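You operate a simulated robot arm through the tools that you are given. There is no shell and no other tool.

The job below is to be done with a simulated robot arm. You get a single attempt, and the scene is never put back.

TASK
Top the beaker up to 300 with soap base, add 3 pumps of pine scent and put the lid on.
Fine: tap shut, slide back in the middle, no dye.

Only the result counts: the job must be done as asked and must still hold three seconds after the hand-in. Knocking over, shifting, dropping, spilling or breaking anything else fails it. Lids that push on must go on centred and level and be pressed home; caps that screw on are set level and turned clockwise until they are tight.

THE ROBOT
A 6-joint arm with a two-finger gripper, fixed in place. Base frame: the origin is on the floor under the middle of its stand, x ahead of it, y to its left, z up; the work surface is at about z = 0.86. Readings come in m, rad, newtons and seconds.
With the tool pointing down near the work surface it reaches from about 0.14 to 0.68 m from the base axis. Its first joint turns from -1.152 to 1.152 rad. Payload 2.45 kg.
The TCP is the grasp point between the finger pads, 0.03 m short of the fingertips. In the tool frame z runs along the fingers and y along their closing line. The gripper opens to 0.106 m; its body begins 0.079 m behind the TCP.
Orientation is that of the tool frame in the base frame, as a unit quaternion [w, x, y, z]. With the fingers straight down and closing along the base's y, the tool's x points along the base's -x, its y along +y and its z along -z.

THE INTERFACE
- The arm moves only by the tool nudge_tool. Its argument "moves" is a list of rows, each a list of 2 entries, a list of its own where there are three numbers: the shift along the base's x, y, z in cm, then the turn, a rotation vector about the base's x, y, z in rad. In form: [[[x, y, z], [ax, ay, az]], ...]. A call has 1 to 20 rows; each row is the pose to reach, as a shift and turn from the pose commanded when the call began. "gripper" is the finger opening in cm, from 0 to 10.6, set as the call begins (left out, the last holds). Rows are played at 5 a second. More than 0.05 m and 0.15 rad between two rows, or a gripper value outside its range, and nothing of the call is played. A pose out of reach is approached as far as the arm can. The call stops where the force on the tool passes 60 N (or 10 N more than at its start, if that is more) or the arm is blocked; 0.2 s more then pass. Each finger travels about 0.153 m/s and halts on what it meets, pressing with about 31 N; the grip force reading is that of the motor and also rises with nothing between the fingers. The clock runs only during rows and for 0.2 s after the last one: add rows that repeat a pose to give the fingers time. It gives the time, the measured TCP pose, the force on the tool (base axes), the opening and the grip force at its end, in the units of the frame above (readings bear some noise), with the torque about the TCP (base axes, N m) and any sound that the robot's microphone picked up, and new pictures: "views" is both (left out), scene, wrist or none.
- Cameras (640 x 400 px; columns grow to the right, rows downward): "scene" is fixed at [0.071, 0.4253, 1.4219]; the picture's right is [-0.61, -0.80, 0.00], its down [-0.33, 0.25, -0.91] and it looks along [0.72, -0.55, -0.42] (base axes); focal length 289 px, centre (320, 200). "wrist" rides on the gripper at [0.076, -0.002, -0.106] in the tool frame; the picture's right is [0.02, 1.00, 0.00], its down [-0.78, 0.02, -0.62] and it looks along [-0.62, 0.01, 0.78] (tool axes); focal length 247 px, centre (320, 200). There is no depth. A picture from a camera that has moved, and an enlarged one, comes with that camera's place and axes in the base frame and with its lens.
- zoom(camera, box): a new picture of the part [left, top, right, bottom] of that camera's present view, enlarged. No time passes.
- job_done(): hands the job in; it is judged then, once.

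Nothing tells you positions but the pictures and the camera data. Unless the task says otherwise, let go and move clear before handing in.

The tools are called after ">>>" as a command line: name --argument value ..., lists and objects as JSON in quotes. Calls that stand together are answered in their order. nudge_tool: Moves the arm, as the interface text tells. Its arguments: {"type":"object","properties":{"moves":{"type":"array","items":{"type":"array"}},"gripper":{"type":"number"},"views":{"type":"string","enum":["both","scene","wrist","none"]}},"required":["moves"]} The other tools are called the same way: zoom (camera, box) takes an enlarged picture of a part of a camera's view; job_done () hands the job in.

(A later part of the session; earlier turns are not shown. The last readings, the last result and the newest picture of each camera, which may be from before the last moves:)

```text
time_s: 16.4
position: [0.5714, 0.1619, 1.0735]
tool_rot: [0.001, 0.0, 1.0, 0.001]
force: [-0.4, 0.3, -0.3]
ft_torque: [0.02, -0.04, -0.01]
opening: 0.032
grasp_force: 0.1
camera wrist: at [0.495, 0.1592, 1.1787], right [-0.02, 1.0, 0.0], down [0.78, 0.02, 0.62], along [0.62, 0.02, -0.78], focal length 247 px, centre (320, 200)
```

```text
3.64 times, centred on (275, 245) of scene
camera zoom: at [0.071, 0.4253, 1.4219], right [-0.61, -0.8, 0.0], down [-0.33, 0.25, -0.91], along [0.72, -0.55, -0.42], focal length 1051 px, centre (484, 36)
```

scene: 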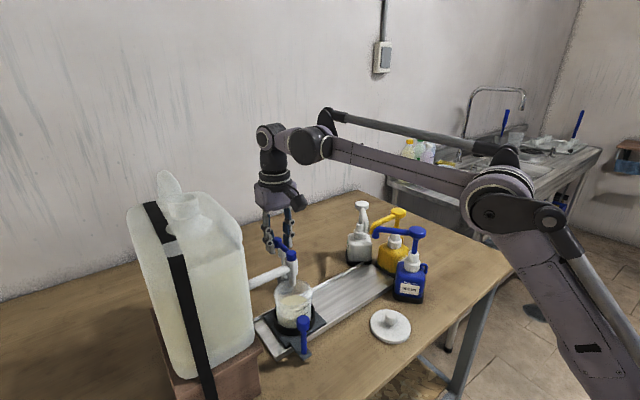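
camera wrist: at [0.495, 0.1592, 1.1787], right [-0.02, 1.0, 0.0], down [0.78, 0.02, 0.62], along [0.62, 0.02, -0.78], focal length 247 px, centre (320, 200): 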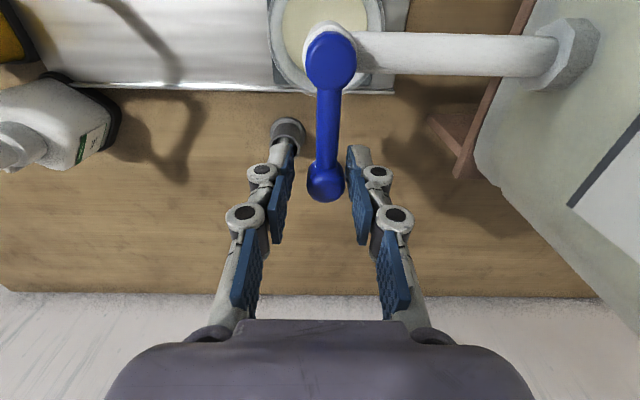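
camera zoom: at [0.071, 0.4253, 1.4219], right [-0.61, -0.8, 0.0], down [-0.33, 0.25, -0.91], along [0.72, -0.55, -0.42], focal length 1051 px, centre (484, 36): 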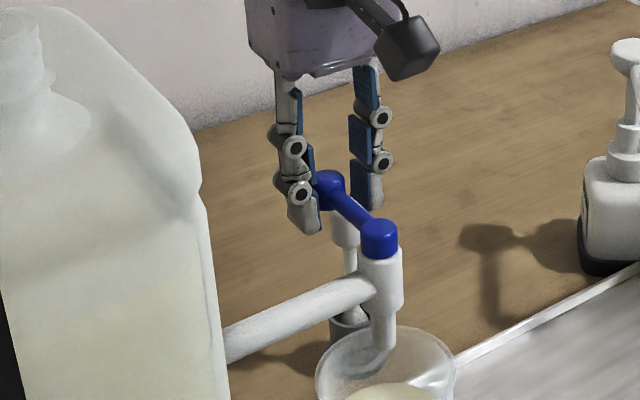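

The fork is around the lever knob with no contact force. I'll note the fill level first, then test gently which way the lever turns, trying -y first.

>>> zoom --camera "scene" --box '[265, 265, 325, 345]'

>>> nudge_tool --moves '[[[0, -0.4, 0], [0, 0, 0]], [[0, -0.7, 0], [0, 0, 0]], [[0, -1.0, 0], [0, 0, 0]]]' --views "both"

```text
5.00 times, centred on (295, 305) of scene
camera zoom: at [0.071, 0.4253, 1.4219], right [-0.61, -0.8, 0.0], down [-0.33, 0.25, -0.91], along [0.72, -0.55, -0.42], focal length 1445 px, centre (445, -325)
```

zoom: 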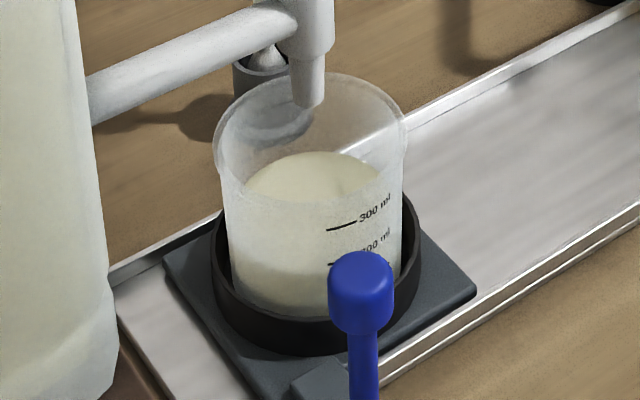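

```text
time_s: 17.2
position: [0.5719, 0.1533, 1.0728]
tool_rot: [0.001, -0.001, 1.0, 0.0]
force: [0.1, 0.1, 0.7]
ft_torque: [0.01, 0.02, 0.02]
opening: 0.0324
grasp_force: 0.2
camera wrist: at [0.4948, 0.1501, 1.1792], right [-0.02, 1.0, 0.0], down [0.78, 0.02, 0.62], along [0.62, 0.02, -0.78], focal length 247 px, centre (320, 200)
```

scene: 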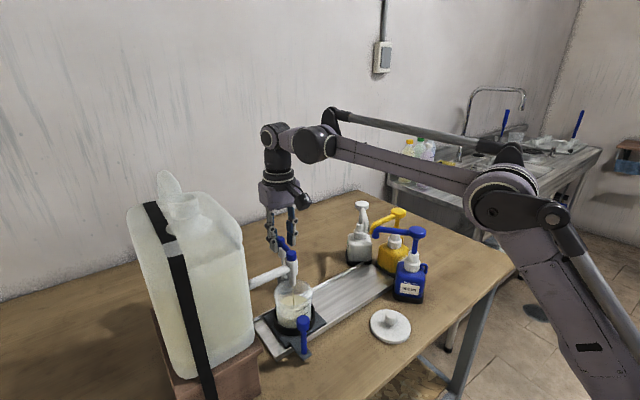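
wrist: 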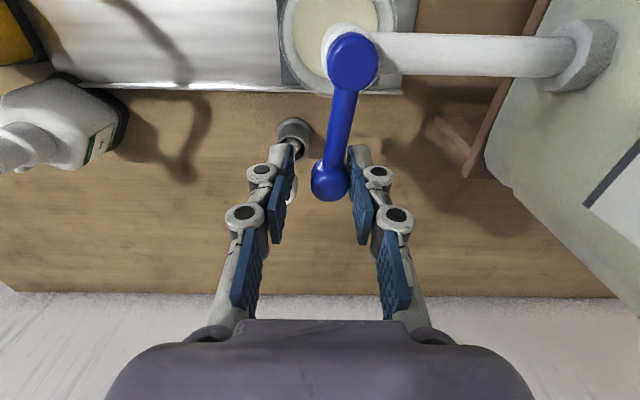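

The lever turned easily toward -y. I'll check for flow.

>>> zoom --camera "scene" --box '[265, 265, 325, 345]'

>>> zoom --camera "wrist" --box '[260, 0, 420, 210]'

```text
5.00 times, centred on (295, 305) of scene
camera zoom: at [0.071, 0.4253, 1.4219], right [-0.61, -0.8, 0.0], down [-0.33, 0.25, -0.91], along [0.72, -0.55, -0.42], focal length 1445 px, centre (445, -325)
```

zoom: 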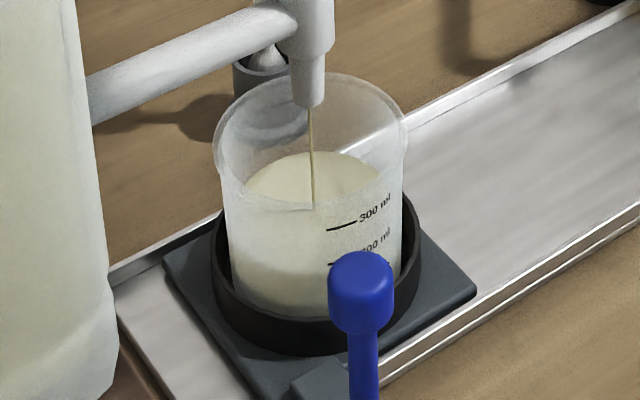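

```text
1.90 times, centred on (340, 105) of wrist
camera zoom: at [0.4948, 0.1501, 1.1792], right [-0.02, 1.0, 0.0], down [0.78, 0.02, 0.62], along [0.62, 0.02, -0.78], focal length 470 px, centre (282, 381)
```

zoom: 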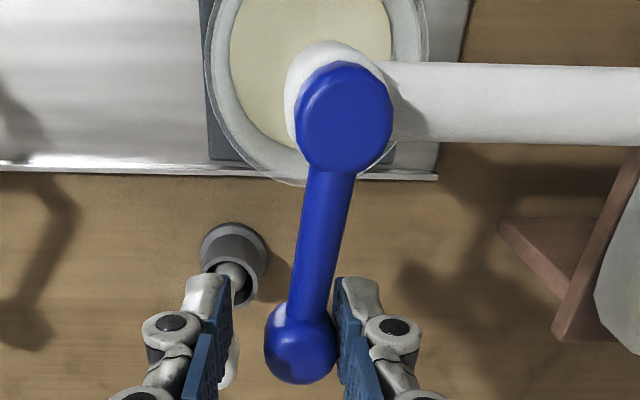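

Soap base is running in a thin stream into the beaker. I'll hold still for short intervals and track the level to measure the flow rate.

>>> nudge_tool --moves '[[[0, 0, 0], [0, 0, 0]], [[0, 0, 0], [0, 0, 0]], [[0, 0, 0], [0, 0, 0]], [[0, 0, 0], [0, 0, 0]], [[0, 0, 0], [0, 0, 0]]]' --views "none"

>>> zoom --camera "scene" --box '[265, 265, 325, 345]'

```text
time_s: 18.4
position: [0.5715, 0.1531, 1.0751]
tool_rot: [0.0, -0.001, 1.0, 0.001]
force: [0.1, -0.5, -0.6]
ft_torque: [0.01, 0.01, 0.01]
opening: 0.032
grasp_force: 0.0
```

```text
5.00 times, centred on (295, 305) of scene
camera zoom: at [0.071, 0.4253, 1.4219], right [-0.61, -0.8, 0.0], down [-0.33, 0.25, -0.91], along [0.72, -0.55, -0.42], focal length 1445 px, centre (445, -325)
```

zoom: 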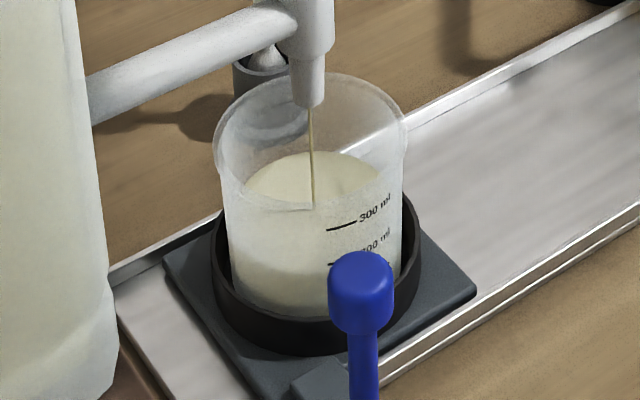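

>>> zoom --camera "scene" --box '[272, 282, 322, 332]'

>>> nudge_tool --moves '[[[0, 0, 0], [0, 0, 0]], [[0, 0, 0], [0, 0, 0]], [[0, 0, 0], [0, 0, 0]], [[0, 0, 0], [0, 0, 0]], [[0, 0, 0], [0, 0, 0]], [[0, 0, 0], [0, 0, 0]], [[0, 0, 0], [0, 0, 0]], [[0, 0, 0], [0, 0, 0]], [[0, 0, 0], [0, 0, 0]], [[0, 0, 0], [0, 0, 0]], [[0, 0, 0], [0, 0, 0]], [[0, 0, 0], [0, 0, 0]], [[0, 0, 0], [0, 0, 0]], [[0, 0, 0], [0, 0, 0]], [[0, 0, 0], [0, 0, 0]]]' --views "none"

>>> zoom --camera "scene" --box '[272, 282, 322, 332]'

```text
8.00 times, centred on (297, 307) of scene
camera zoom: at [0.071, 0.4253, 1.4219], right [-0.61, -0.8, 0.0], down [-0.33, 0.25, -0.91], along [0.72, -0.55, -0.42], focal length 2312 px, centre (504, -656)
```

zoom: 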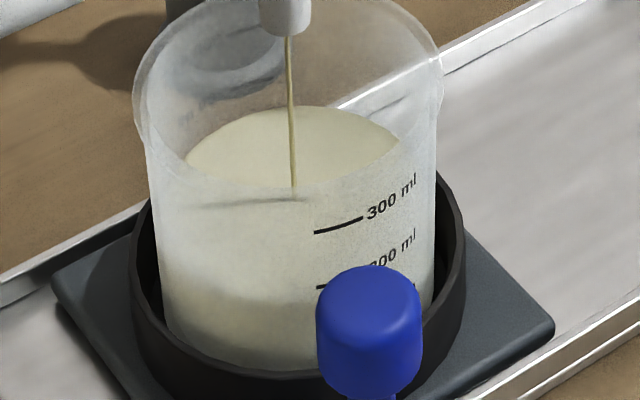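

```text
time_s: 21.6
position: [0.572, 0.1522, 1.0734]
tool_rot: [0.001, 0.0, 1.0, 0.0]
force: [1.0, 0.2, -0.3]
ft_torque: [-0.01, -0.02, 0.0]
opening: 0.032
grasp_force: 0.0
```

```text
8.00 times, centred on (297, 307) of scene
camera zoom: at [0.071, 0.4253, 1.4219], right [-0.61, -0.8, 0.0], down [-0.33, 0.25, -0.91], along [0.72, -0.55, -0.42], focal length 2312 px, centre (504, -656)
```

zoom: 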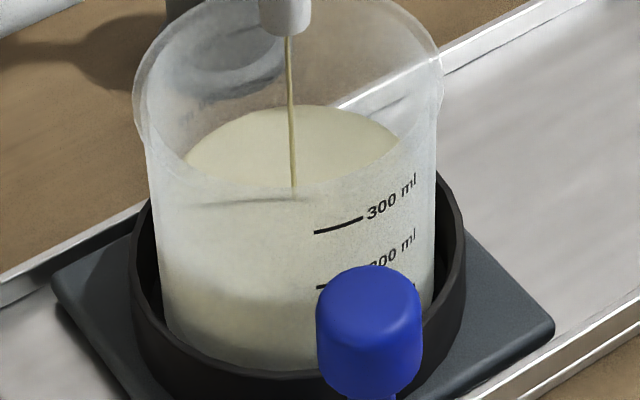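

By my geometry the level is about 160 ml, rising at roughly 1 ml/s. I'll open the lever further to speed up the filling.

>>> nudge_tool --moves '[[[-0.2, -0.7, 0], [0, 0, 0]], [[-0.4, -1.4, 0], [0, 0, 0]], [[-0.7, -2.0, 0], [0, 0, 0]], [[-0.7, -2.0, 0], [0, 0, 0]]]' --views "wrist"

>>> zoom --camera "scene" --box '[272, 282, 322, 332]'

```text
time_s: 22.6
position: [0.5643, 0.1333, 1.0743]
tool_rot: [0.0, 0.0, 1.0, 0.001]
force: [0.7, 0.7, 0.3]
ft_torque: [-0.02, -0.02, 0.02]
opening: 0.0322
grasp_force: 0.0
camera wrist: at [0.4875, 0.1306, 1.1792], right [-0.02, 1.0, 0.0], down [0.78, 0.02, 0.62], along [0.62, 0.02, -0.78], focal length 247 px, centre (320, 200)
```

wrist: 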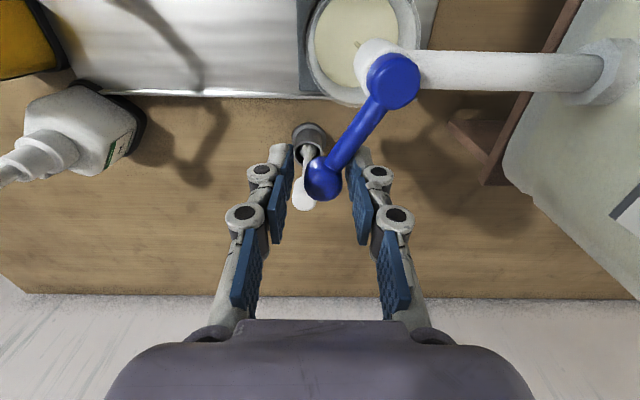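

```text
8.00 times, centred on (297, 307) of scene
camera zoom: at [0.071, 0.4253, 1.4219], right [-0.61, -0.8, 0.0], down [-0.33, 0.25, -0.91], along [0.72, -0.55, -0.42], focal length 2312 px, centre (504, -656)
```

zoom: 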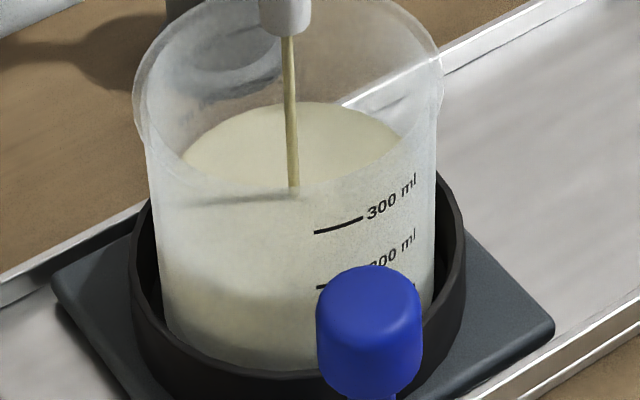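

>>> nudge_tool --moves '[[[0, 0, 0], [0, 0, 0]], [[0, 0, 0], [0, 0, 0]], [[0, 0, 0], [0, 0, 0]], [[0, 0, 0], [0, 0, 0]], [[0, 0, 0], [0, 0, 0]], [[0, 0, 0], [0, 0, 0]], [[0, 0, 0], [0, 0, 0]], [[0, 0, 0], [0, 0, 0]], [[0, 0, 0], [0, 0, 0]], [[0, 0, 0], [0, 0, 0]]]' --views "none"

>>> zoom --camera "scene" --box '[272, 282, 322, 332]'

```text
time_s: 24.8
position: [0.5641, 0.1336, 1.0735]
tool_rot: [0.001, -0.001, 1.0, 0.001]
force: [-0.4, 0.5, -1.1]
ft_torque: [-0.04, 0.01, 0.0]
opening: 0.0317
grasp_force: 0.1
```

```text
8.00 times, centred on (297, 307) of scene
camera zoom: at [0.071, 0.4253, 1.4219], right [-0.61, -0.8, 0.0], down [-0.33, 0.25, -0.91], along [0.72, -0.55, -0.42], focal length 2312 px, centre (504, -656)
```

zoom: 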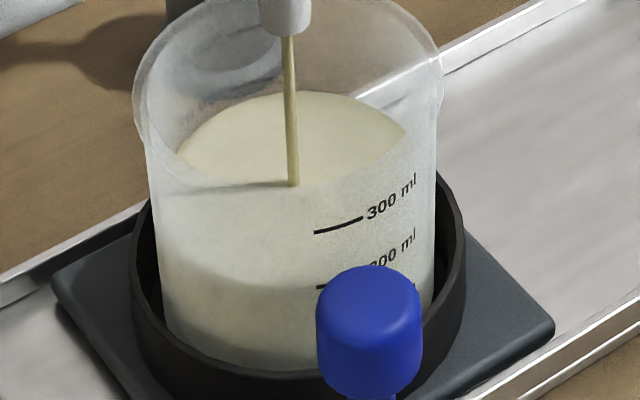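

The level is about 190 ml, at the 200 tick's lower edge, with a flow of about 9 ml/s. I'll hold for 4 s more.

>>> nudge_tool --moves '[[[0, 0, 0], [0, 0, 0]], [[0, 0, 0], [0, 0, 0]], [[0, 0, 0], [0, 0, 0]], [[0, 0, 0], [0, 0, 0]], [[0, 0, 0], [0, 0, 0]], [[0, 0, 0], [0, 0, 0]], [[0, 0, 0], [0, 0, 0]], [[0, 0, 0], [0, 0, 0]], [[0, 0, 0], [0, 0, 0]], [[0, 0, 0], [0, 0, 0]], [[0, 0, 0], [0, 0, 0]], [[0, 0, 0], [0, 0, 0]], [[0, 0, 0], [0, 0, 0]], [[0, 0, 0], [0, 0, 0]], [[0, 0, 0], [0, 0, 0]], [[0, 0, 0], [0, 0, 0]], [[0, 0, 0], [0, 0, 0]], [[0, 0, 0], [0, 0, 0]], [[0, 0, 0], [0, 0, 0]]]' --views "none"

>>> zoom --camera "scene" --box '[272, 282, 322, 332]'

```text
time_s: 28.8
position: [0.5647, 0.1323, 1.0737]
tool_rot: [0.0, 0.0, 1.0, 0.001]
force: [-0.4, 0.2, -0.7]
ft_torque: [-0.03, 0.03, -0.01]
opening: 0.0321
grasp_force: 0.1
```

```text
8.00 times, centred on (297, 307) of scene
camera zoom: at [0.071, 0.4253, 1.4219], right [-0.61, -0.8, 0.0], down [-0.33, 0.25, -0.91], along [0.72, -0.55, -0.42], focal length 2312 px, centre (504, -656)
```

zoom: 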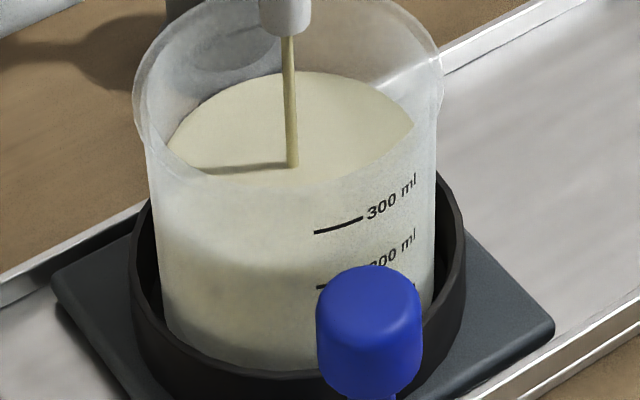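

The level is about 225–233 ml. I'll hold about 3.6 s more and then slow the flow.

>>> nudge_tool --moves '[[[0, 0, 0], [0, 0, 0]], [[0, 0, 0], [0, 0, 0]], [[0, 0, 0], [0, 0, 0]], [[0, 0, 0], [0, 0, 0]], [[0, 0, 0], [0, 0, 0]], [[0, 0, 0], [0, 0, 0]], [[0, 0, 0], [0, 0, 0]], [[0, 0, 0], [0, 0, 0]], [[0, 0, 0], [0, 0, 0]], [[0, 0, 0], [0, 0, 0]], [[0, 0, 0], [0, 0, 0]], [[0, 0, 0], [0, 0, 0]], [[0, 0, 0], [0, 0, 0]], [[0, 0, 0], [0, 0, 0]], [[0, 0, 0], [0, 0, 0]], [[0, 0, 0], [0, 0, 0]], [[0, 0, 0], [0, 0, 0]]]' --views "none"

>>> zoom --camera "scene" --box '[272, 282, 322, 332]'

>>> zoom --camera "scene" --box '[285, 295, 317, 325]'

```text
time_s: 32.4
position: [0.5645, 0.1332, 1.0746]
tool_rot: [0.001, 0.0, 1.0, 0.001]
force: [0.1, 0.5, 0.3]
ft_torque: [-0.02, 0.05, -0.01]
opening: 0.0318
grasp_force: 0.1
```

```text
8.00 times, centred on (297, 307) of scene
camera zoom: at [0.071, 0.4253, 1.4219], right [-0.61, -0.8, 0.0], down [-0.33, 0.25, -0.91], along [0.72, -0.55, -0.42], focal length 2312 px, centre (504, -656)
```

zoom: 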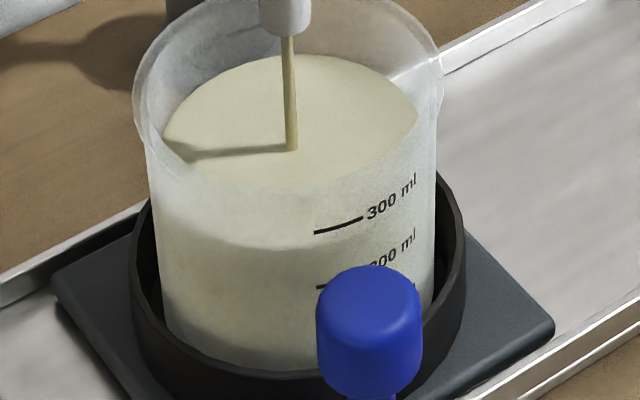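

```text
13.33 times, centred on (301, 310) of scene
camera zoom: at [0.071, 0.4253, 1.4219], right [-0.61, -0.8, 0.0], down [-0.33, 0.25, -0.91], along [0.72, -0.55, -0.42], focal length 3854 px, centre (573, -1267)
```

zoom: 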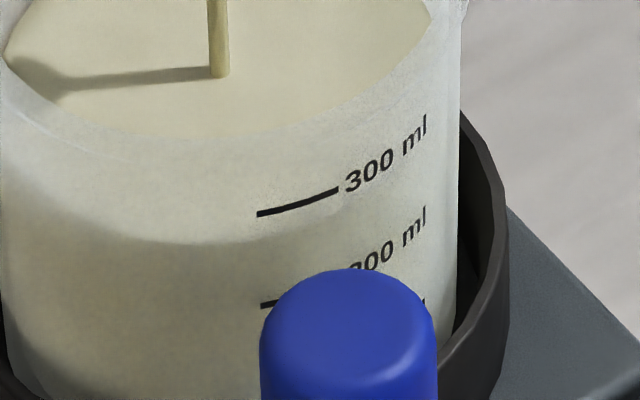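

The level is about 262–273 ml depending on wall thickness. I'll pour about 1 s more, shut the tap, and check the level from a lower viewpoint.

>>> nudge_tool --moves '[[[0, 0, 0], [0, 0, 0]], [[0, 0, 0], [0, 0, 0]], [[0, 0.2, 0], [0, 0, 0]], [[0.2, 1.2, 0], [0, 0, 0]], [[0.6, 2.2, 0], [0, 0, 0]], [[0.75, 3.0, 0], [0, 0, 0]], [[0.75, 3.4, 0], [0, 0, 0]]]' --views "wrist"

>>> zoom --camera "scene" --box '[272, 282, 322, 332]'

>>> zoom --camera "scene" --box '[285, 295, 317, 325]'

```text
time_s: 34.0
position: [0.5727, 0.1662, 1.0743]
tool_rot: [0.001, -0.001, 1.0, 0.002]
force: [-0.2, -0.5, 0.0]
ft_torque: [-0.02, -0.02, -0.01]
opening: 0.0323
grasp_force: 0.1
camera wrist: at [0.4958, 0.1648, 1.1793], right [-0.02, 1.0, 0.0], down [0.78, 0.02, 0.62], along [0.62, 0.02, -0.78], focal length 247 px, centre (320, 200)
```

wrist: 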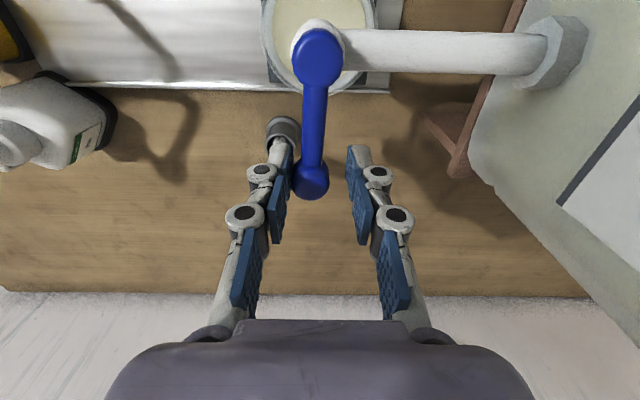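

```text
8.00 times, centred on (297, 307) of scene
camera zoom: at [0.071, 0.4253, 1.4219], right [-0.61, -0.8, 0.0], down [-0.33, 0.25, -0.91], along [0.72, -0.55, -0.42], focal length 2312 px, centre (504, -656)
```

zoom: 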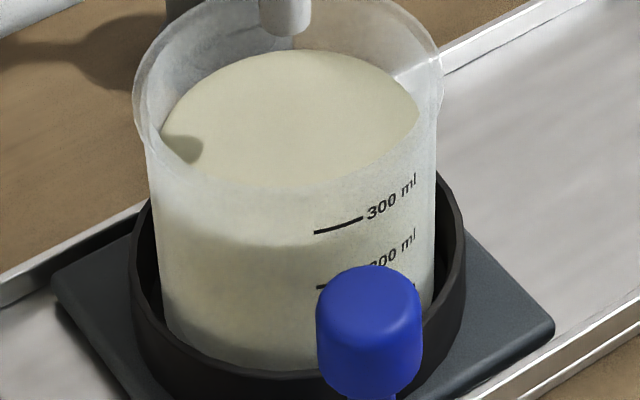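

```text
13.33 times, centred on (301, 310) of scene
camera zoom: at [0.071, 0.4253, 1.4219], right [-0.61, -0.8, 0.0], down [-0.33, 0.25, -0.91], along [0.72, -0.55, -0.42], focal length 3854 px, centre (573, -1267)
```

zoom: 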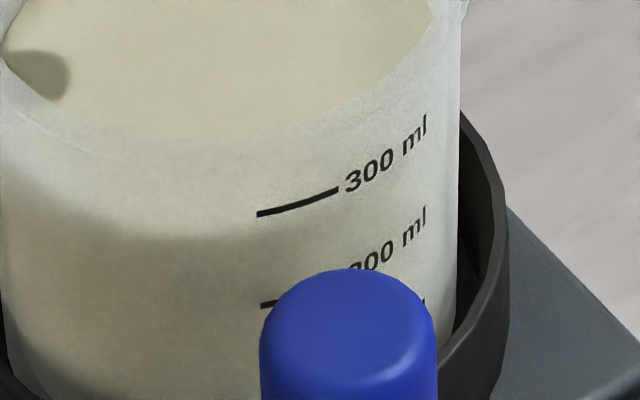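

The stream has stopped. I'll nudge the lever a little further to be sure it's fully at its closed stop, watching the force.

>>> nudge_tool --moves '[[[0, 0.2, 0], [0, 0, 0]], [[0, 0.4, 0], [0, 0, 0]], [[0, 0.5, 0], [0, 0, 0]]]' --views "wrist"

>>> zoom --camera "wrist" --box '[240, 0, 400, 210]'

```text
time_s: 34.8
position: [0.5727, 0.1709, 1.0741]
tool_rot: [0.001, 0.0, 1.0, 0.0]
force: [1.7, -3.1, -1.5]
ft_torque: [-0.04, -0.01, 0.0]
opening: 0.0344
grasp_force: 1.9
camera wrist: at [0.4956, 0.1694, 1.1793], right [-0.02, 1.0, 0.0], down [0.78, 0.02, 0.62], along [0.62, 0.01, -0.78], focal length 247 px, centre (320, 200)
```

wrist: 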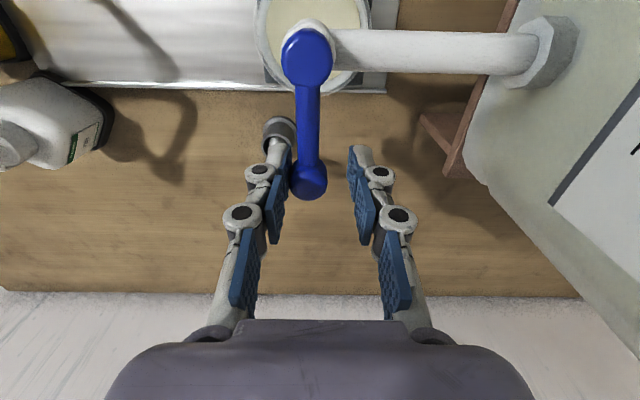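

```text
1.90 times, centred on (320, 105) of wrist
camera zoom: at [0.4956, 0.1694, 1.1793], right [-0.02, 1.0, 0.0], down [0.78, 0.02, 0.62], along [0.62, 0.01, -0.78], focal length 470 px, centre (320, 381)
```

zoom: 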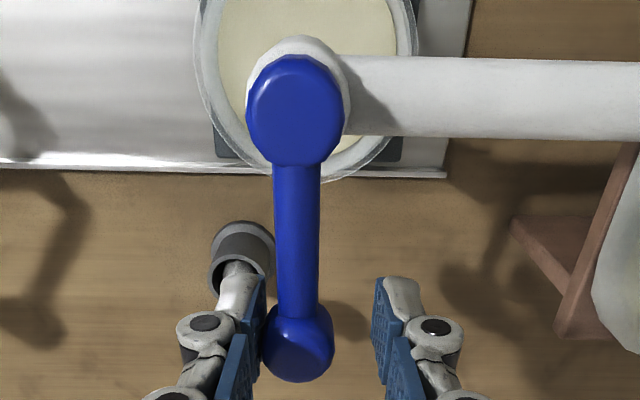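

The lever is at its stop with a light 3 N reaction, so the tap is shut. I'll back off and look at the beaker from a low viewpoint to read the level without parallax.

>>> nudge_tool --moves '[[[0, -0.6, 0], [0, 0, 0]], [[0, -0.6, 3], [0, 0, 0]], [[-1, -0.6, 7], [0, 0, 0]], [[-4, -0.6, 10], [0, -0.1, 0]], [[-8, -0.6, 12], [0, -0.2, 0]], [[-12, -0.6, 12], [0, -0.3, 0]], [[-16, -0.6, 12], [0, -0.4, 0]], [[-20, -0.6, 12], [0, -0.5, 0]], [[-22.5, -0.6, 12], [0, -0.6, 0]], [[-22.5, -0.6, 9], [0, -0.7, 0]], [[-22.5, -0.6, 6], [0, -0.7, 0]]]' --views "scene"

```text
time_s: 37.2
position: [0.347, 0.1661, 1.1343]
tool_rot: [0.344, 0.0, 0.939, 0.001]
force: [0.1, -0.2, -0.1]
ft_torque: [0.0, 0.0, -0.03]
opening: 0.032
grasp_force: 0.1
```

scene: 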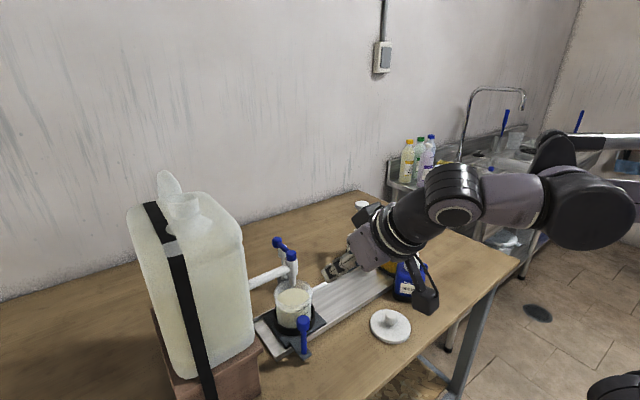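

>>> nudge_tool --moves '[[[0, 0, -4], [0, 0, 0]], [[0, 0, -8], [0, 0, 0]], [[0, 0, -12], [0, 0, 0]], [[0, 0, -16], [0, 0, 0]], [[0, 0, -20], [0, 0, 0]], [[0, 0, -21.5], [0, 0, 0]], [[0, 0, -21.5], [0, 0, 0]]]' --gripper 10.6 --views "both"

>>> zoom --camera "wrist" --box '[250, 130, 390, 290]'

```text
time_s: 38.8
position: [0.3478, 0.1659, 0.9187]
tool_rot: [0.343, 0.0, 0.939, 0.001]
force: [0.1, 0.3, -0.5]
ft_torque: [-0.02, 0.0, 0.0]
opening: 0.1061
grasp_force: 0.0
camera wrist: at [0.2207, 0.1639, 0.9505], right [-0.02, 1.0, -0.01], down [0.2, 0.02, 0.98], along [0.98, 0.02, -0.2], focal length 247 px, centre (320, 200)
```

scene: 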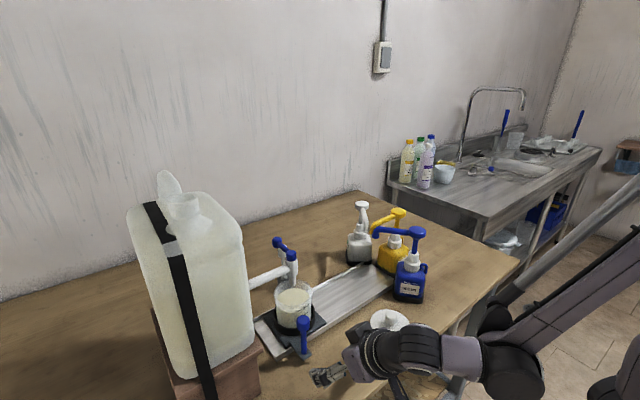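
wrist: 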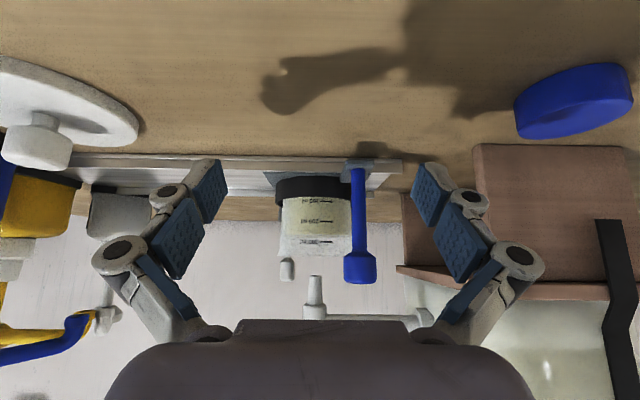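

```text
2.50 times, centred on (320, 210) of wrist
camera zoom: at [0.2207, 0.1639, 0.9505], right [-0.02, 1.0, -0.01], down [0.2, 0.02, 0.98], along [0.98, 0.02, -0.2], focal length 617 px, centre (320, 175)
```

zoom: 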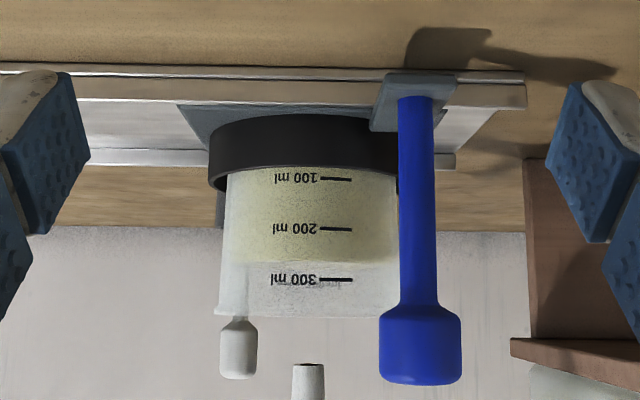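

>>> zoom --camera "wrist" --box '[280, 190, 355, 260]'

>>> zoom --camera "wrist" --box '[295, 215, 345, 250]'

```text
5.71 times, centred on (318, 225) of wrist
camera zoom: at [0.2207, 0.1639, 0.9505], right [-0.02, 1.0, -0.01], down [0.2, 0.02, 0.98], along [0.98, 0.02, -0.2], focal length 1411 px, centre (334, 57)
```

zoom: 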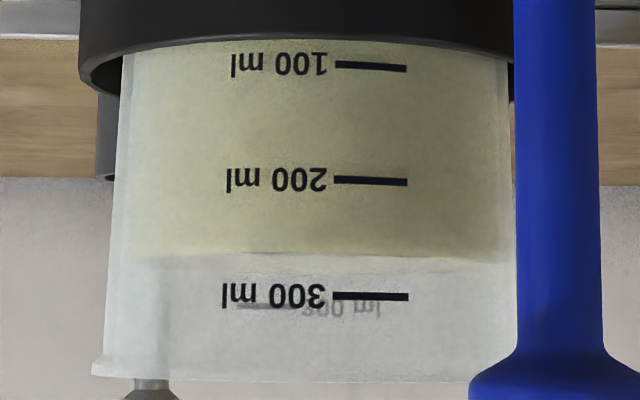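

```text
11.43 times, centred on (320, 232) of wrist
camera zoom: at [0.2207, 0.1639, 0.9505], right [-0.02, 1.0, -0.01], down [0.2, 0.02, 0.98], along [0.98, 0.02, -0.2], focal length 2823 px, centre (320, -171)
```

zoom: 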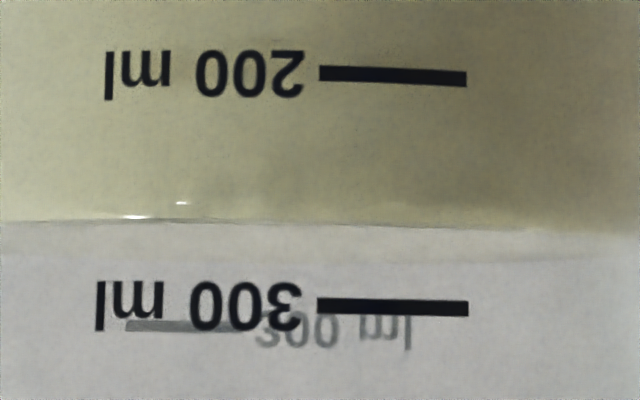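

From level, the front liquid edge reads about 263 ml, so roughly 37 ml more is needed. I'll take a magnified scene-camera baseline of the back edge of the surface so I can control the second pour precisely.

>>> zoom --camera "scene" --box '[280, 280, 312, 300]'

>>> zoom --camera "scene" --box '[285, 300, 317, 320]'

```text
16.00 times, centred on (296, 290) of scene
camera zoom: at [0.071, 0.4253, 1.4219], right [-0.61, -0.8, 0.0], down [-0.33, 0.25, -0.91], along [0.72, -0.55, -0.42], focal length 4624 px, centre (704, -1240)
```

zoom: 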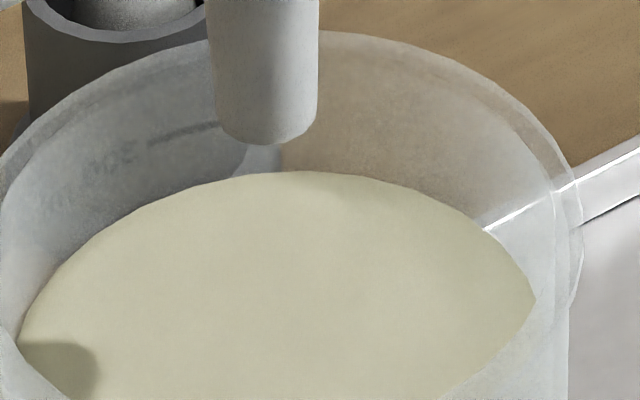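

```text
16.00 times, centred on (301, 310) of scene
camera zoom: at [0.071, 0.4253, 1.4219], right [-0.61, -0.8, 0.0], down [-0.33, 0.25, -0.91], along [0.72, -0.55, -0.42], focal length 4624 px, centre (624, -1560)
```

zoom: 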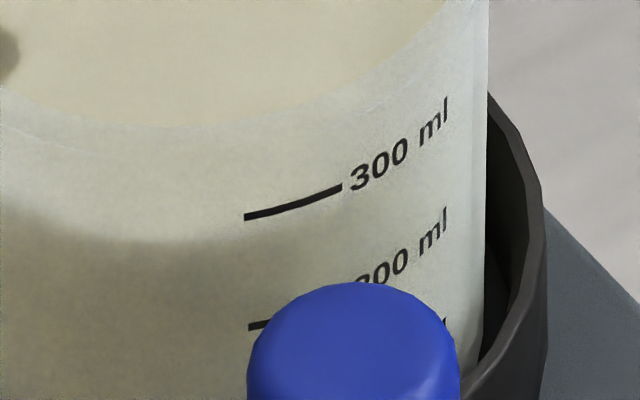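

Baseline: the back edge sits at row 171 at 16x, and the 300 ml target is around row 132. I'm going back to the lever for the second pour.

>>> nudge_tool --moves '[[[0, 0, 4.5], [0, 0, 0]], [[0, 0, 9], [0, 0, 0]], [[0, 0, 13.5], [0, 0, 0]], [[0, 0, 18], [0, 0, 0]], [[0, 0, 21.5], [0, 0, 0]], [[0, 0, 24.5], [0, 0.1, 0]], [[2.5, 0, 27.5], [0, 0.2, 0]], [[6.5, 0, 27.5], [0, 0.3, 0]], [[10.5, 0, 27.5], [0, 0.4, 0]], [[14.5, 0, 27.5], [0, 0.5, 0]], [[18.5, 0, 25.5], [0, 0.6, 0]], [[21.5, 0, 22.5], [0, 0.7, 0]], [[22.5, 0, 18.5], [0, 0.7, 0]], [[22.5, 0, 18.5], [0, 0.7, 0]]]' --gripper 3.2 --views "wrist"

```text
time_s: 41.8
position: [0.5711, 0.1689, 1.1024]
tool_rot: [0.0, 0.0, 1.0, 0.001]
force: [0.4, 0.2, -0.1]
ft_torque: [0.03, -0.01, -0.03]
opening: 0.0322
grasp_force: 0.1
camera wrist: at [0.4947, 0.1651, 1.2085], right [-0.02, 1.0, 0.0], down [0.78, 0.02, 0.62], along [0.62, 0.02, -0.78], focal length 247 px, centre (320, 200)
```

wrist: 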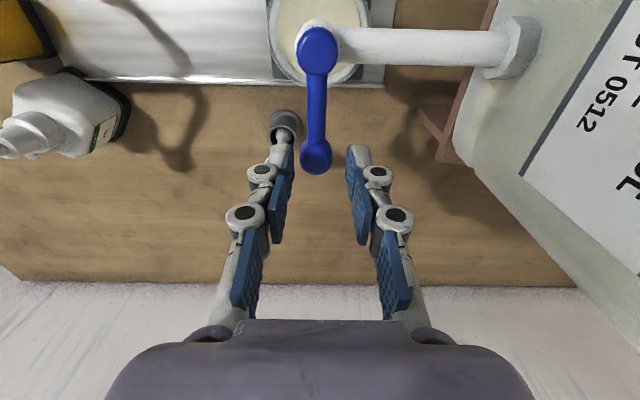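

>>> nudge_tool --moves '[[[0, 0, -1.5], [0, 0, 0]], [[0, 0, -3.0], [0, 0, 0]], [[0, 0, -3.0], [0, 0, 0]]]' --views "wrist"

>>> zoom --camera "scene" --box '[280, 280, 312, 300]'

```text
time_s: 42.6
position: [0.5723, 0.1669, 1.0752]
tool_rot: [0.001, 0.0, 1.0, 0.001]
force: [0.3, -0.1, -1.2]
ft_torque: [0.03, 0.01, 0.02]
opening: 0.0321
grasp_force: 0.0
camera wrist: at [0.4949, 0.1648, 1.1791], right [-0.02, 1.0, 0.0], down [0.78, 0.02, 0.62], along [0.62, 0.02, -0.78], focal length 247 px, centre (320, 200)
```

wrist: 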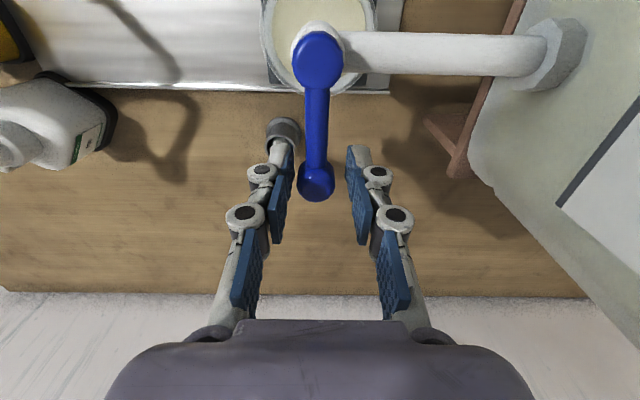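

```text
16.00 times, centred on (296, 290) of scene
camera zoom: at [0.071, 0.4253, 1.4219], right [-0.61, -0.8, 0.0], down [-0.33, 0.25, -0.91], along [0.72, -0.55, -0.42], focal length 4624 px, centre (704, -1240)
```

zoom: 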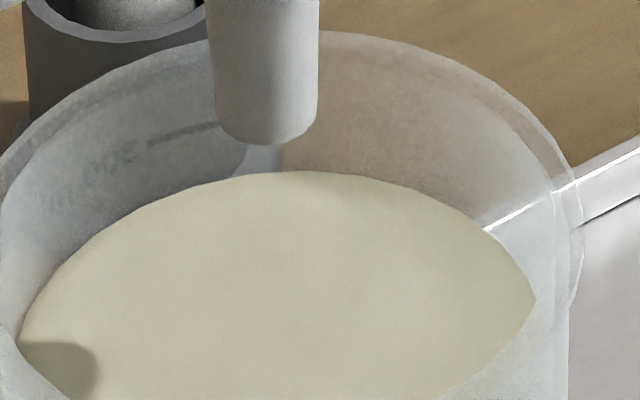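

The level is steady, with no drip. I'm starting the second pour: open, a short hold, then a check.

>>> nudge_tool --moves '[[[0, -1.0, 0], [0, 0, 0]], [[-0.2, -1.9, 0], [0, 0, 0]], [[-0.5, -2.7, 0], [0, 0, 0]], [[-0.75, -3.3, 0], [0, 0, 0]], [[-0.75, -3.3, 0], [0, 0, 0]], [[-0.75, -3.3, 0], [0, 0, 0]], [[-0.75, -3.3, 0], [0, 0, 0]]]' --views "none"

>>> zoom --camera "scene" --box '[280, 280, 312, 300]'

```text
time_s: 44.2
position: [0.5646, 0.1339, 1.0728]
tool_rot: [0.001, 0.0, 1.0, 0.002]
force: [1.3, 0.2, -0.1]
ft_torque: [-0.02, -0.01, -0.02]
opening: 0.0319
grasp_force: 0.2
```

```text
16.00 times, centred on (296, 290) of scene
camera zoom: at [0.071, 0.4253, 1.4219], right [-0.61, -0.8, 0.0], down [-0.33, 0.25, -0.91], along [0.72, -0.55, -0.42], focal length 4624 px, centre (704, -1240)
```

zoom: 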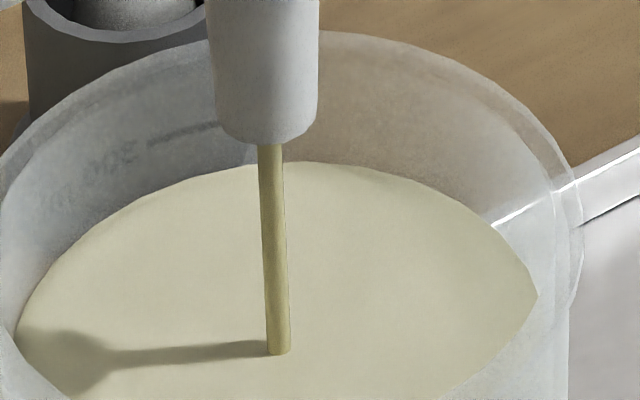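

>>> nudge_tool --moves '[[[0, 0, 0], [0, 0, 0]], [[0, 0, 0], [0, 0, 0]], [[0, 0, 0], [0, 0, 0]], [[0, 0, 0], [0, 0, 0]], [[0, 0, 0], [0, 0, 0]], [[0, 0, 0], [0, 0, 0]]]' --views "none"

>>> zoom --camera "scene" --box '[280, 280, 312, 300]'

```text
time_s: 45.6
position: [0.5651, 0.1337, 1.0753]
tool_rot: [0.0, -0.001, 1.0, 0.0]
force: [0.0, 0.9, -0.3]
ft_torque: [0.02, -0.02, 0.0]
opening: 0.0321
grasp_force: 0.1
```

```text
16.00 times, centred on (296, 290) of scene
camera zoom: at [0.071, 0.4253, 1.4219], right [-0.61, -0.8, 0.0], down [-0.33, 0.25, -0.91], along [0.72, -0.55, -0.42], focal length 4624 px, centre (704, -1240)
```

zoom: 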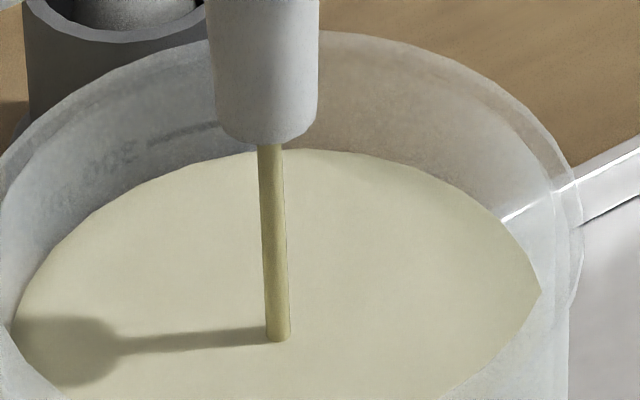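

The level is about 284 ml. One short hold and then closing should bring it to about 297–300.

>>> nudge_tool --moves '[[[0, 0, 0], [0, 0, 0]], [[0, 0, 0], [0, 0, 0]], [[0, 0, 0], [0, 0, 0]], [[0, 0.2, 0], [0, 0, 0]], [[0.2, 1.2, 0], [0, 0, 0]], [[0.6, 2.2, 0], [0, 0, 0]], [[0.75, 3.0, 0], [0, 0, 0]], [[0.75, 3.5, 0], [0, 0, 0]], [[0.75, 3.8, 0], [0, 0, 0]]]' --views "wrist"

>>> zoom --camera "scene" --box '[280, 280, 312, 300]'

>>> zoom --camera "scene" --box '[285, 300, 317, 320]'

```text
time_s: 47.6
position: [0.5726, 0.171, 1.0734]
tool_rot: [0.001, 0.0, 1.0, 0.001]
force: [-0.6, -2.3, 0.4]
ft_torque: [-0.07, 0.03, -0.02]
opening: 0.0335
grasp_force: 1.1
camera wrist: at [0.496, 0.1689, 1.1797], right [-0.02, 1.0, 0.0], down [0.78, 0.02, 0.62], along [0.62, 0.01, -0.78], focal length 247 px, centre (320, 200)
```

wrist: 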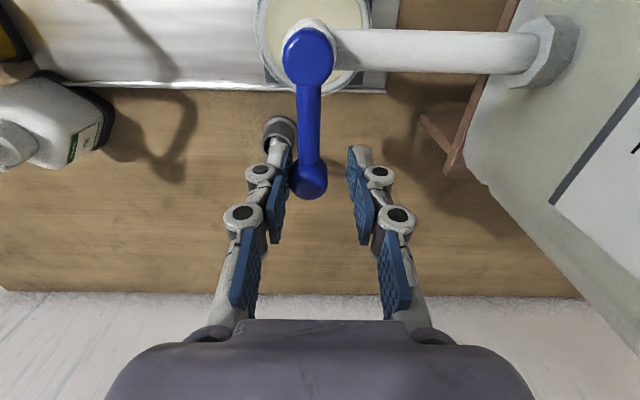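

```text
16.00 times, centred on (296, 290) of scene
camera zoom: at [0.071, 0.4252, 1.4219], right [-0.61, -0.8, 0.0], down [-0.33, 0.25, -0.91], along [0.72, -0.55, -0.42], focal length 4624 px, centre (704, -1240)
```

zoom: 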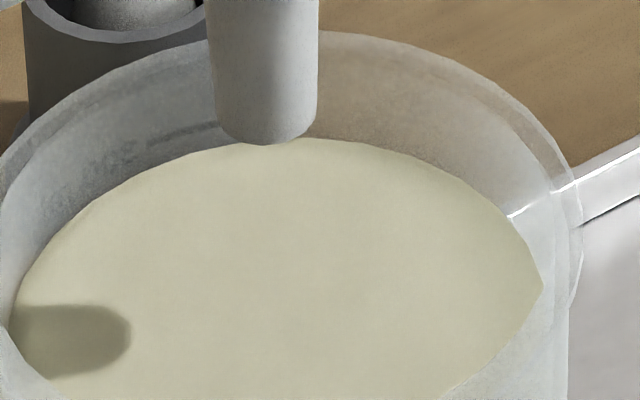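

```text
16.00 times, centred on (301, 310) of scene
camera zoom: at [0.071, 0.4252, 1.4219], right [-0.61, -0.8, 0.0], down [-0.33, 0.25, -0.91], along [0.72, -0.55, -0.42], focal length 4624 px, centre (624, -1560)
```

zoom: 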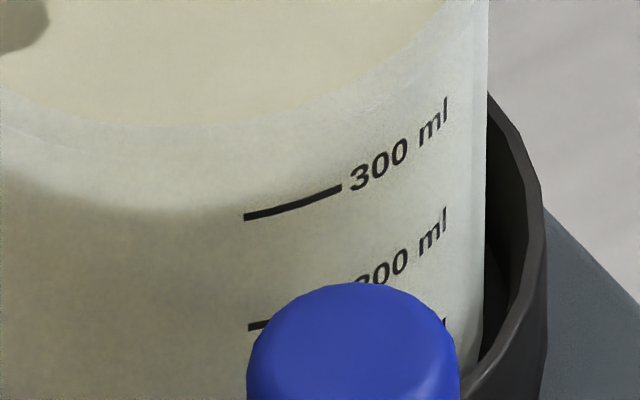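

The level is about 294–295 ml. I'll add a thin trickle for about 3 s, worth about 4–5 ml, and close again in the same call.

>>> nudge_tool --moves '[[[0, -1.0, 0], [0, 0, 0]], [[0, -1.8, 0], [0, 0, 0]], [[0, -1.8, 0], [0, 0, 0]], [[0, -1.8, 0], [0, 0, 0]], [[0, -1.8, 0], [0, 0, 0]], [[0, -1.8, 0], [0, 0, 0]], [[0, -1.8, 0], [0, 0, 0]], [[0, -1.8, 0], [0, 0, 0]], [[0, -1.8, 0], [0, 0, 0]], [[0, -1.8, 0], [0, 0, 0]], [[0, -1.8, 0], [0, 0, 0]], [[0, -1.8, 0], [0, 0, 0]], [[0, -1.8, 0], [0, 0, 0]], [[0, -1.8, 0], [0, 0, 0]], [[0, -0.8, 0], [0, 0, 0]], [[0, -0.2, 0], [0, 0, 0]], [[0, 0.1, 0], [0, 0, 0]], [[0, 0.1, 0], [0, 0, 0]]]' --views "wrist"

>>> zoom --camera "scene" --box '[280, 280, 312, 300]'

```text
time_s: 51.4
position: [0.5729, 0.173, 1.0738]
tool_rot: [0.001, 0.0, 1.0, 0.001]
force: [0.3, -4.1, -2.2]
ft_torque: [-0.01, 0.0, -0.01]
opening: 0.035
grasp_force: 1.9
camera wrist: at [0.4959, 0.1699, 1.1798], right [-0.02, 1.0, 0.0], down [0.78, 0.02, 0.62], along [0.62, 0.01, -0.78], focal length 247 px, centre (320, 200)
```

wrist: 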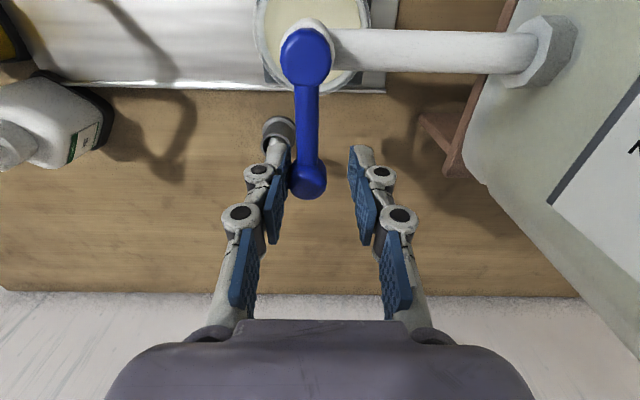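

```text
16.00 times, centred on (296, 290) of scene
camera zoom: at [0.0711, 0.4251, 1.4219], right [-0.61, -0.8, 0.0], down [-0.33, 0.25, -0.91], along [0.72, -0.55, -0.42], focal length 4624 px, centre (704, -1240)
```

zoom: 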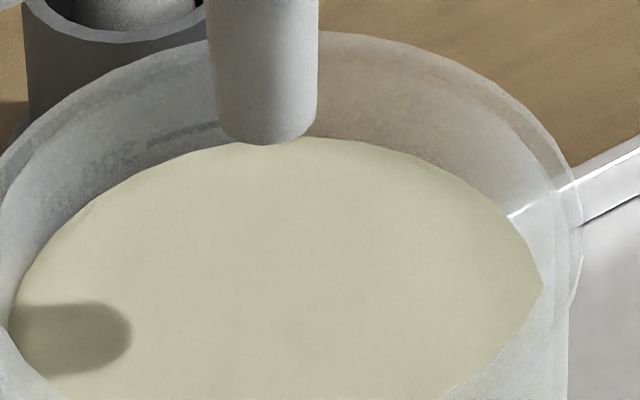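

The trickle added only 1–2 ml. The tap is shut at its stop, so I'll back off and recheck the level from the low viewpoint.

>>> nudge_tool --moves '[[[0, -0.7, 0], [0, 0, 0]], [[0, -0.7, 3], [0, 0, 0]], [[-1, -0.7, 7], [0, 0, 0]], [[-4, -0.7, 10], [0, -0.1, 0]], [[-8, -0.7, 12], [0, -0.2, 0]], [[-12, -0.7, 12], [0, -0.3, 0]], [[-16, -0.7, 12], [0, -0.4, 0]], [[-20, -0.7, 12], [0, -0.5, 0]], [[-22.5, -0.7, 12], [0, -0.6, 0]], [[-22.5, -0.7, 9], [0, -0.7, 0]], [[-22.5, -0.7, 5], [0, -0.7, 0]], [[-22.5, -0.7, 1], [0, -0.7, 0]], [[-22.5, -0.7, -3], [0, -0.7, 0]], [[-22.5, -0.7, -7], [0, -0.7, 0]], [[-22.5, -0.7, -11], [0, -0.7, 0]], [[-22.5, -0.7, -14.5], [0, -0.7, 0]], [[-22.5, -0.7, -15.2], [0, -0.7, 0]], [[-22.5, -0.7, -15.2], [0, -0.7, 0]]]' --views "both"

>>> nudge_tool --moves '[[[0, 0, 0], [0, 0, 0]], [[0, 0, 0], [0, 0, 0]]]' --gripper 10.6 --views "wrist"

>>> zoom --camera "wrist" --box '[295, 215, 345, 250]'

>>> zoom --camera "wrist" --box '[280, 190, 355, 260]'

```text
time_s: 55.2
position: [0.3473, 0.1657, 0.9204]
tool_rot: [0.344, 0.0, 0.939, 0.001]
force: [-0.9, 0.1, -0.5]
ft_torque: [-0.02, 0.02, 0.03]
opening: 0.0321
grasp_force: 0.0
camera wrist: at [0.2196, 0.1635, 0.9525], right [-0.02, 1.0, -0.01], down [0.2, 0.02, 0.98], along [0.98, 0.02, -0.2], focal length 247 px, centre (320, 200)
```

scene: 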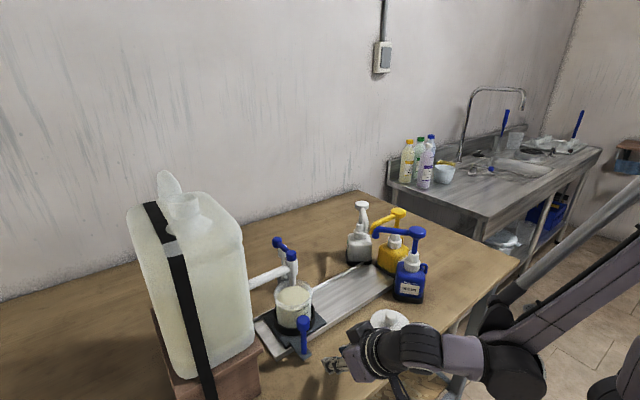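
wrist: 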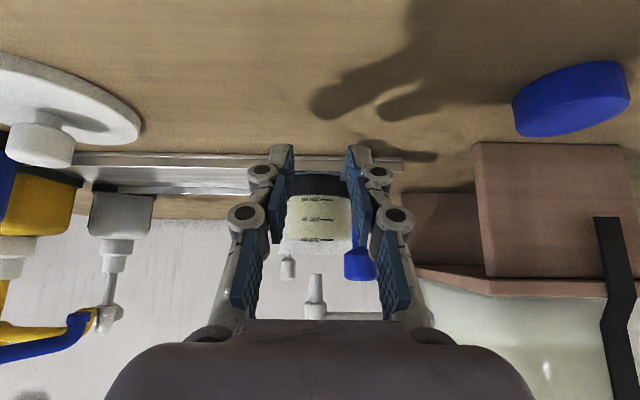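

```text
time_s: 55.8
position: [0.3473, 0.1652, 0.9211]
tool_rot: [0.343, 0.0, 0.939, 0.0]
force: [0.1, 0.0, 0.2]
ft_torque: [-0.01, 0.02, -0.01]
opening: 0.1061
grasp_force: 0.0
camera wrist: at [0.2196, 0.1636, 0.9527], right [-0.02, 1.0, -0.01], down [0.2, 0.02, 0.98], along [0.98, 0.02, -0.2], focal length 247 px, centre (320, 200)
```

wrist: 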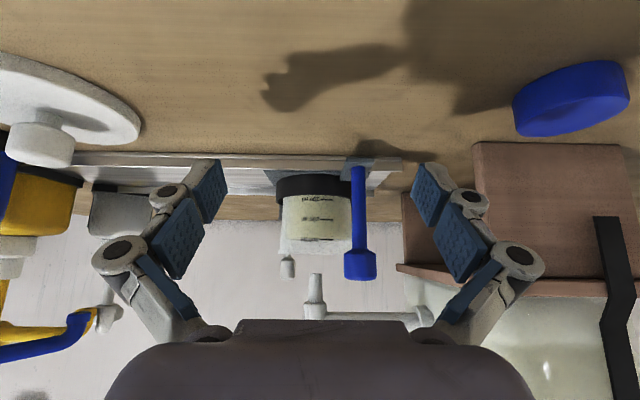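

```text
11.43 times, centred on (320, 232) of wrist
camera zoom: at [0.2196, 0.1636, 0.9527], right [-0.02, 1.0, -0.01], down [0.2, 0.02, 0.98], along [0.98, 0.02, -0.2], focal length 2823 px, centre (320, -171)
```

zoom: 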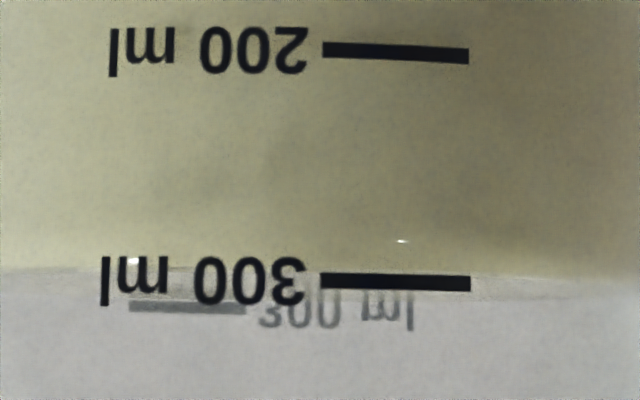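

```text
5.71 times, centred on (318, 225) of wrist
camera zoom: at [0.2196, 0.1636, 0.9527], right [-0.02, 1.0, -0.01], down [0.2, 0.02, 0.98], along [0.98, 0.02, -0.2], focal length 1411 px, centre (334, 57)
```

zoom: 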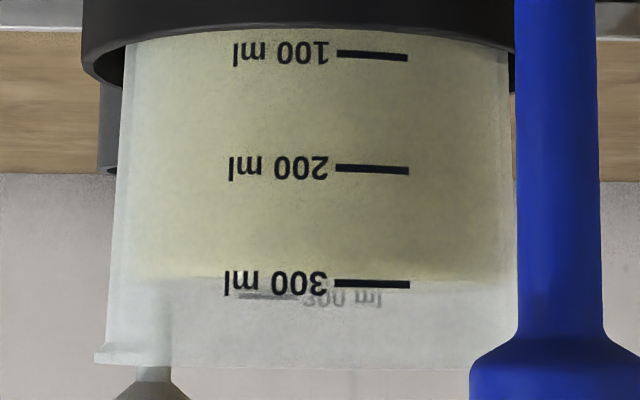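

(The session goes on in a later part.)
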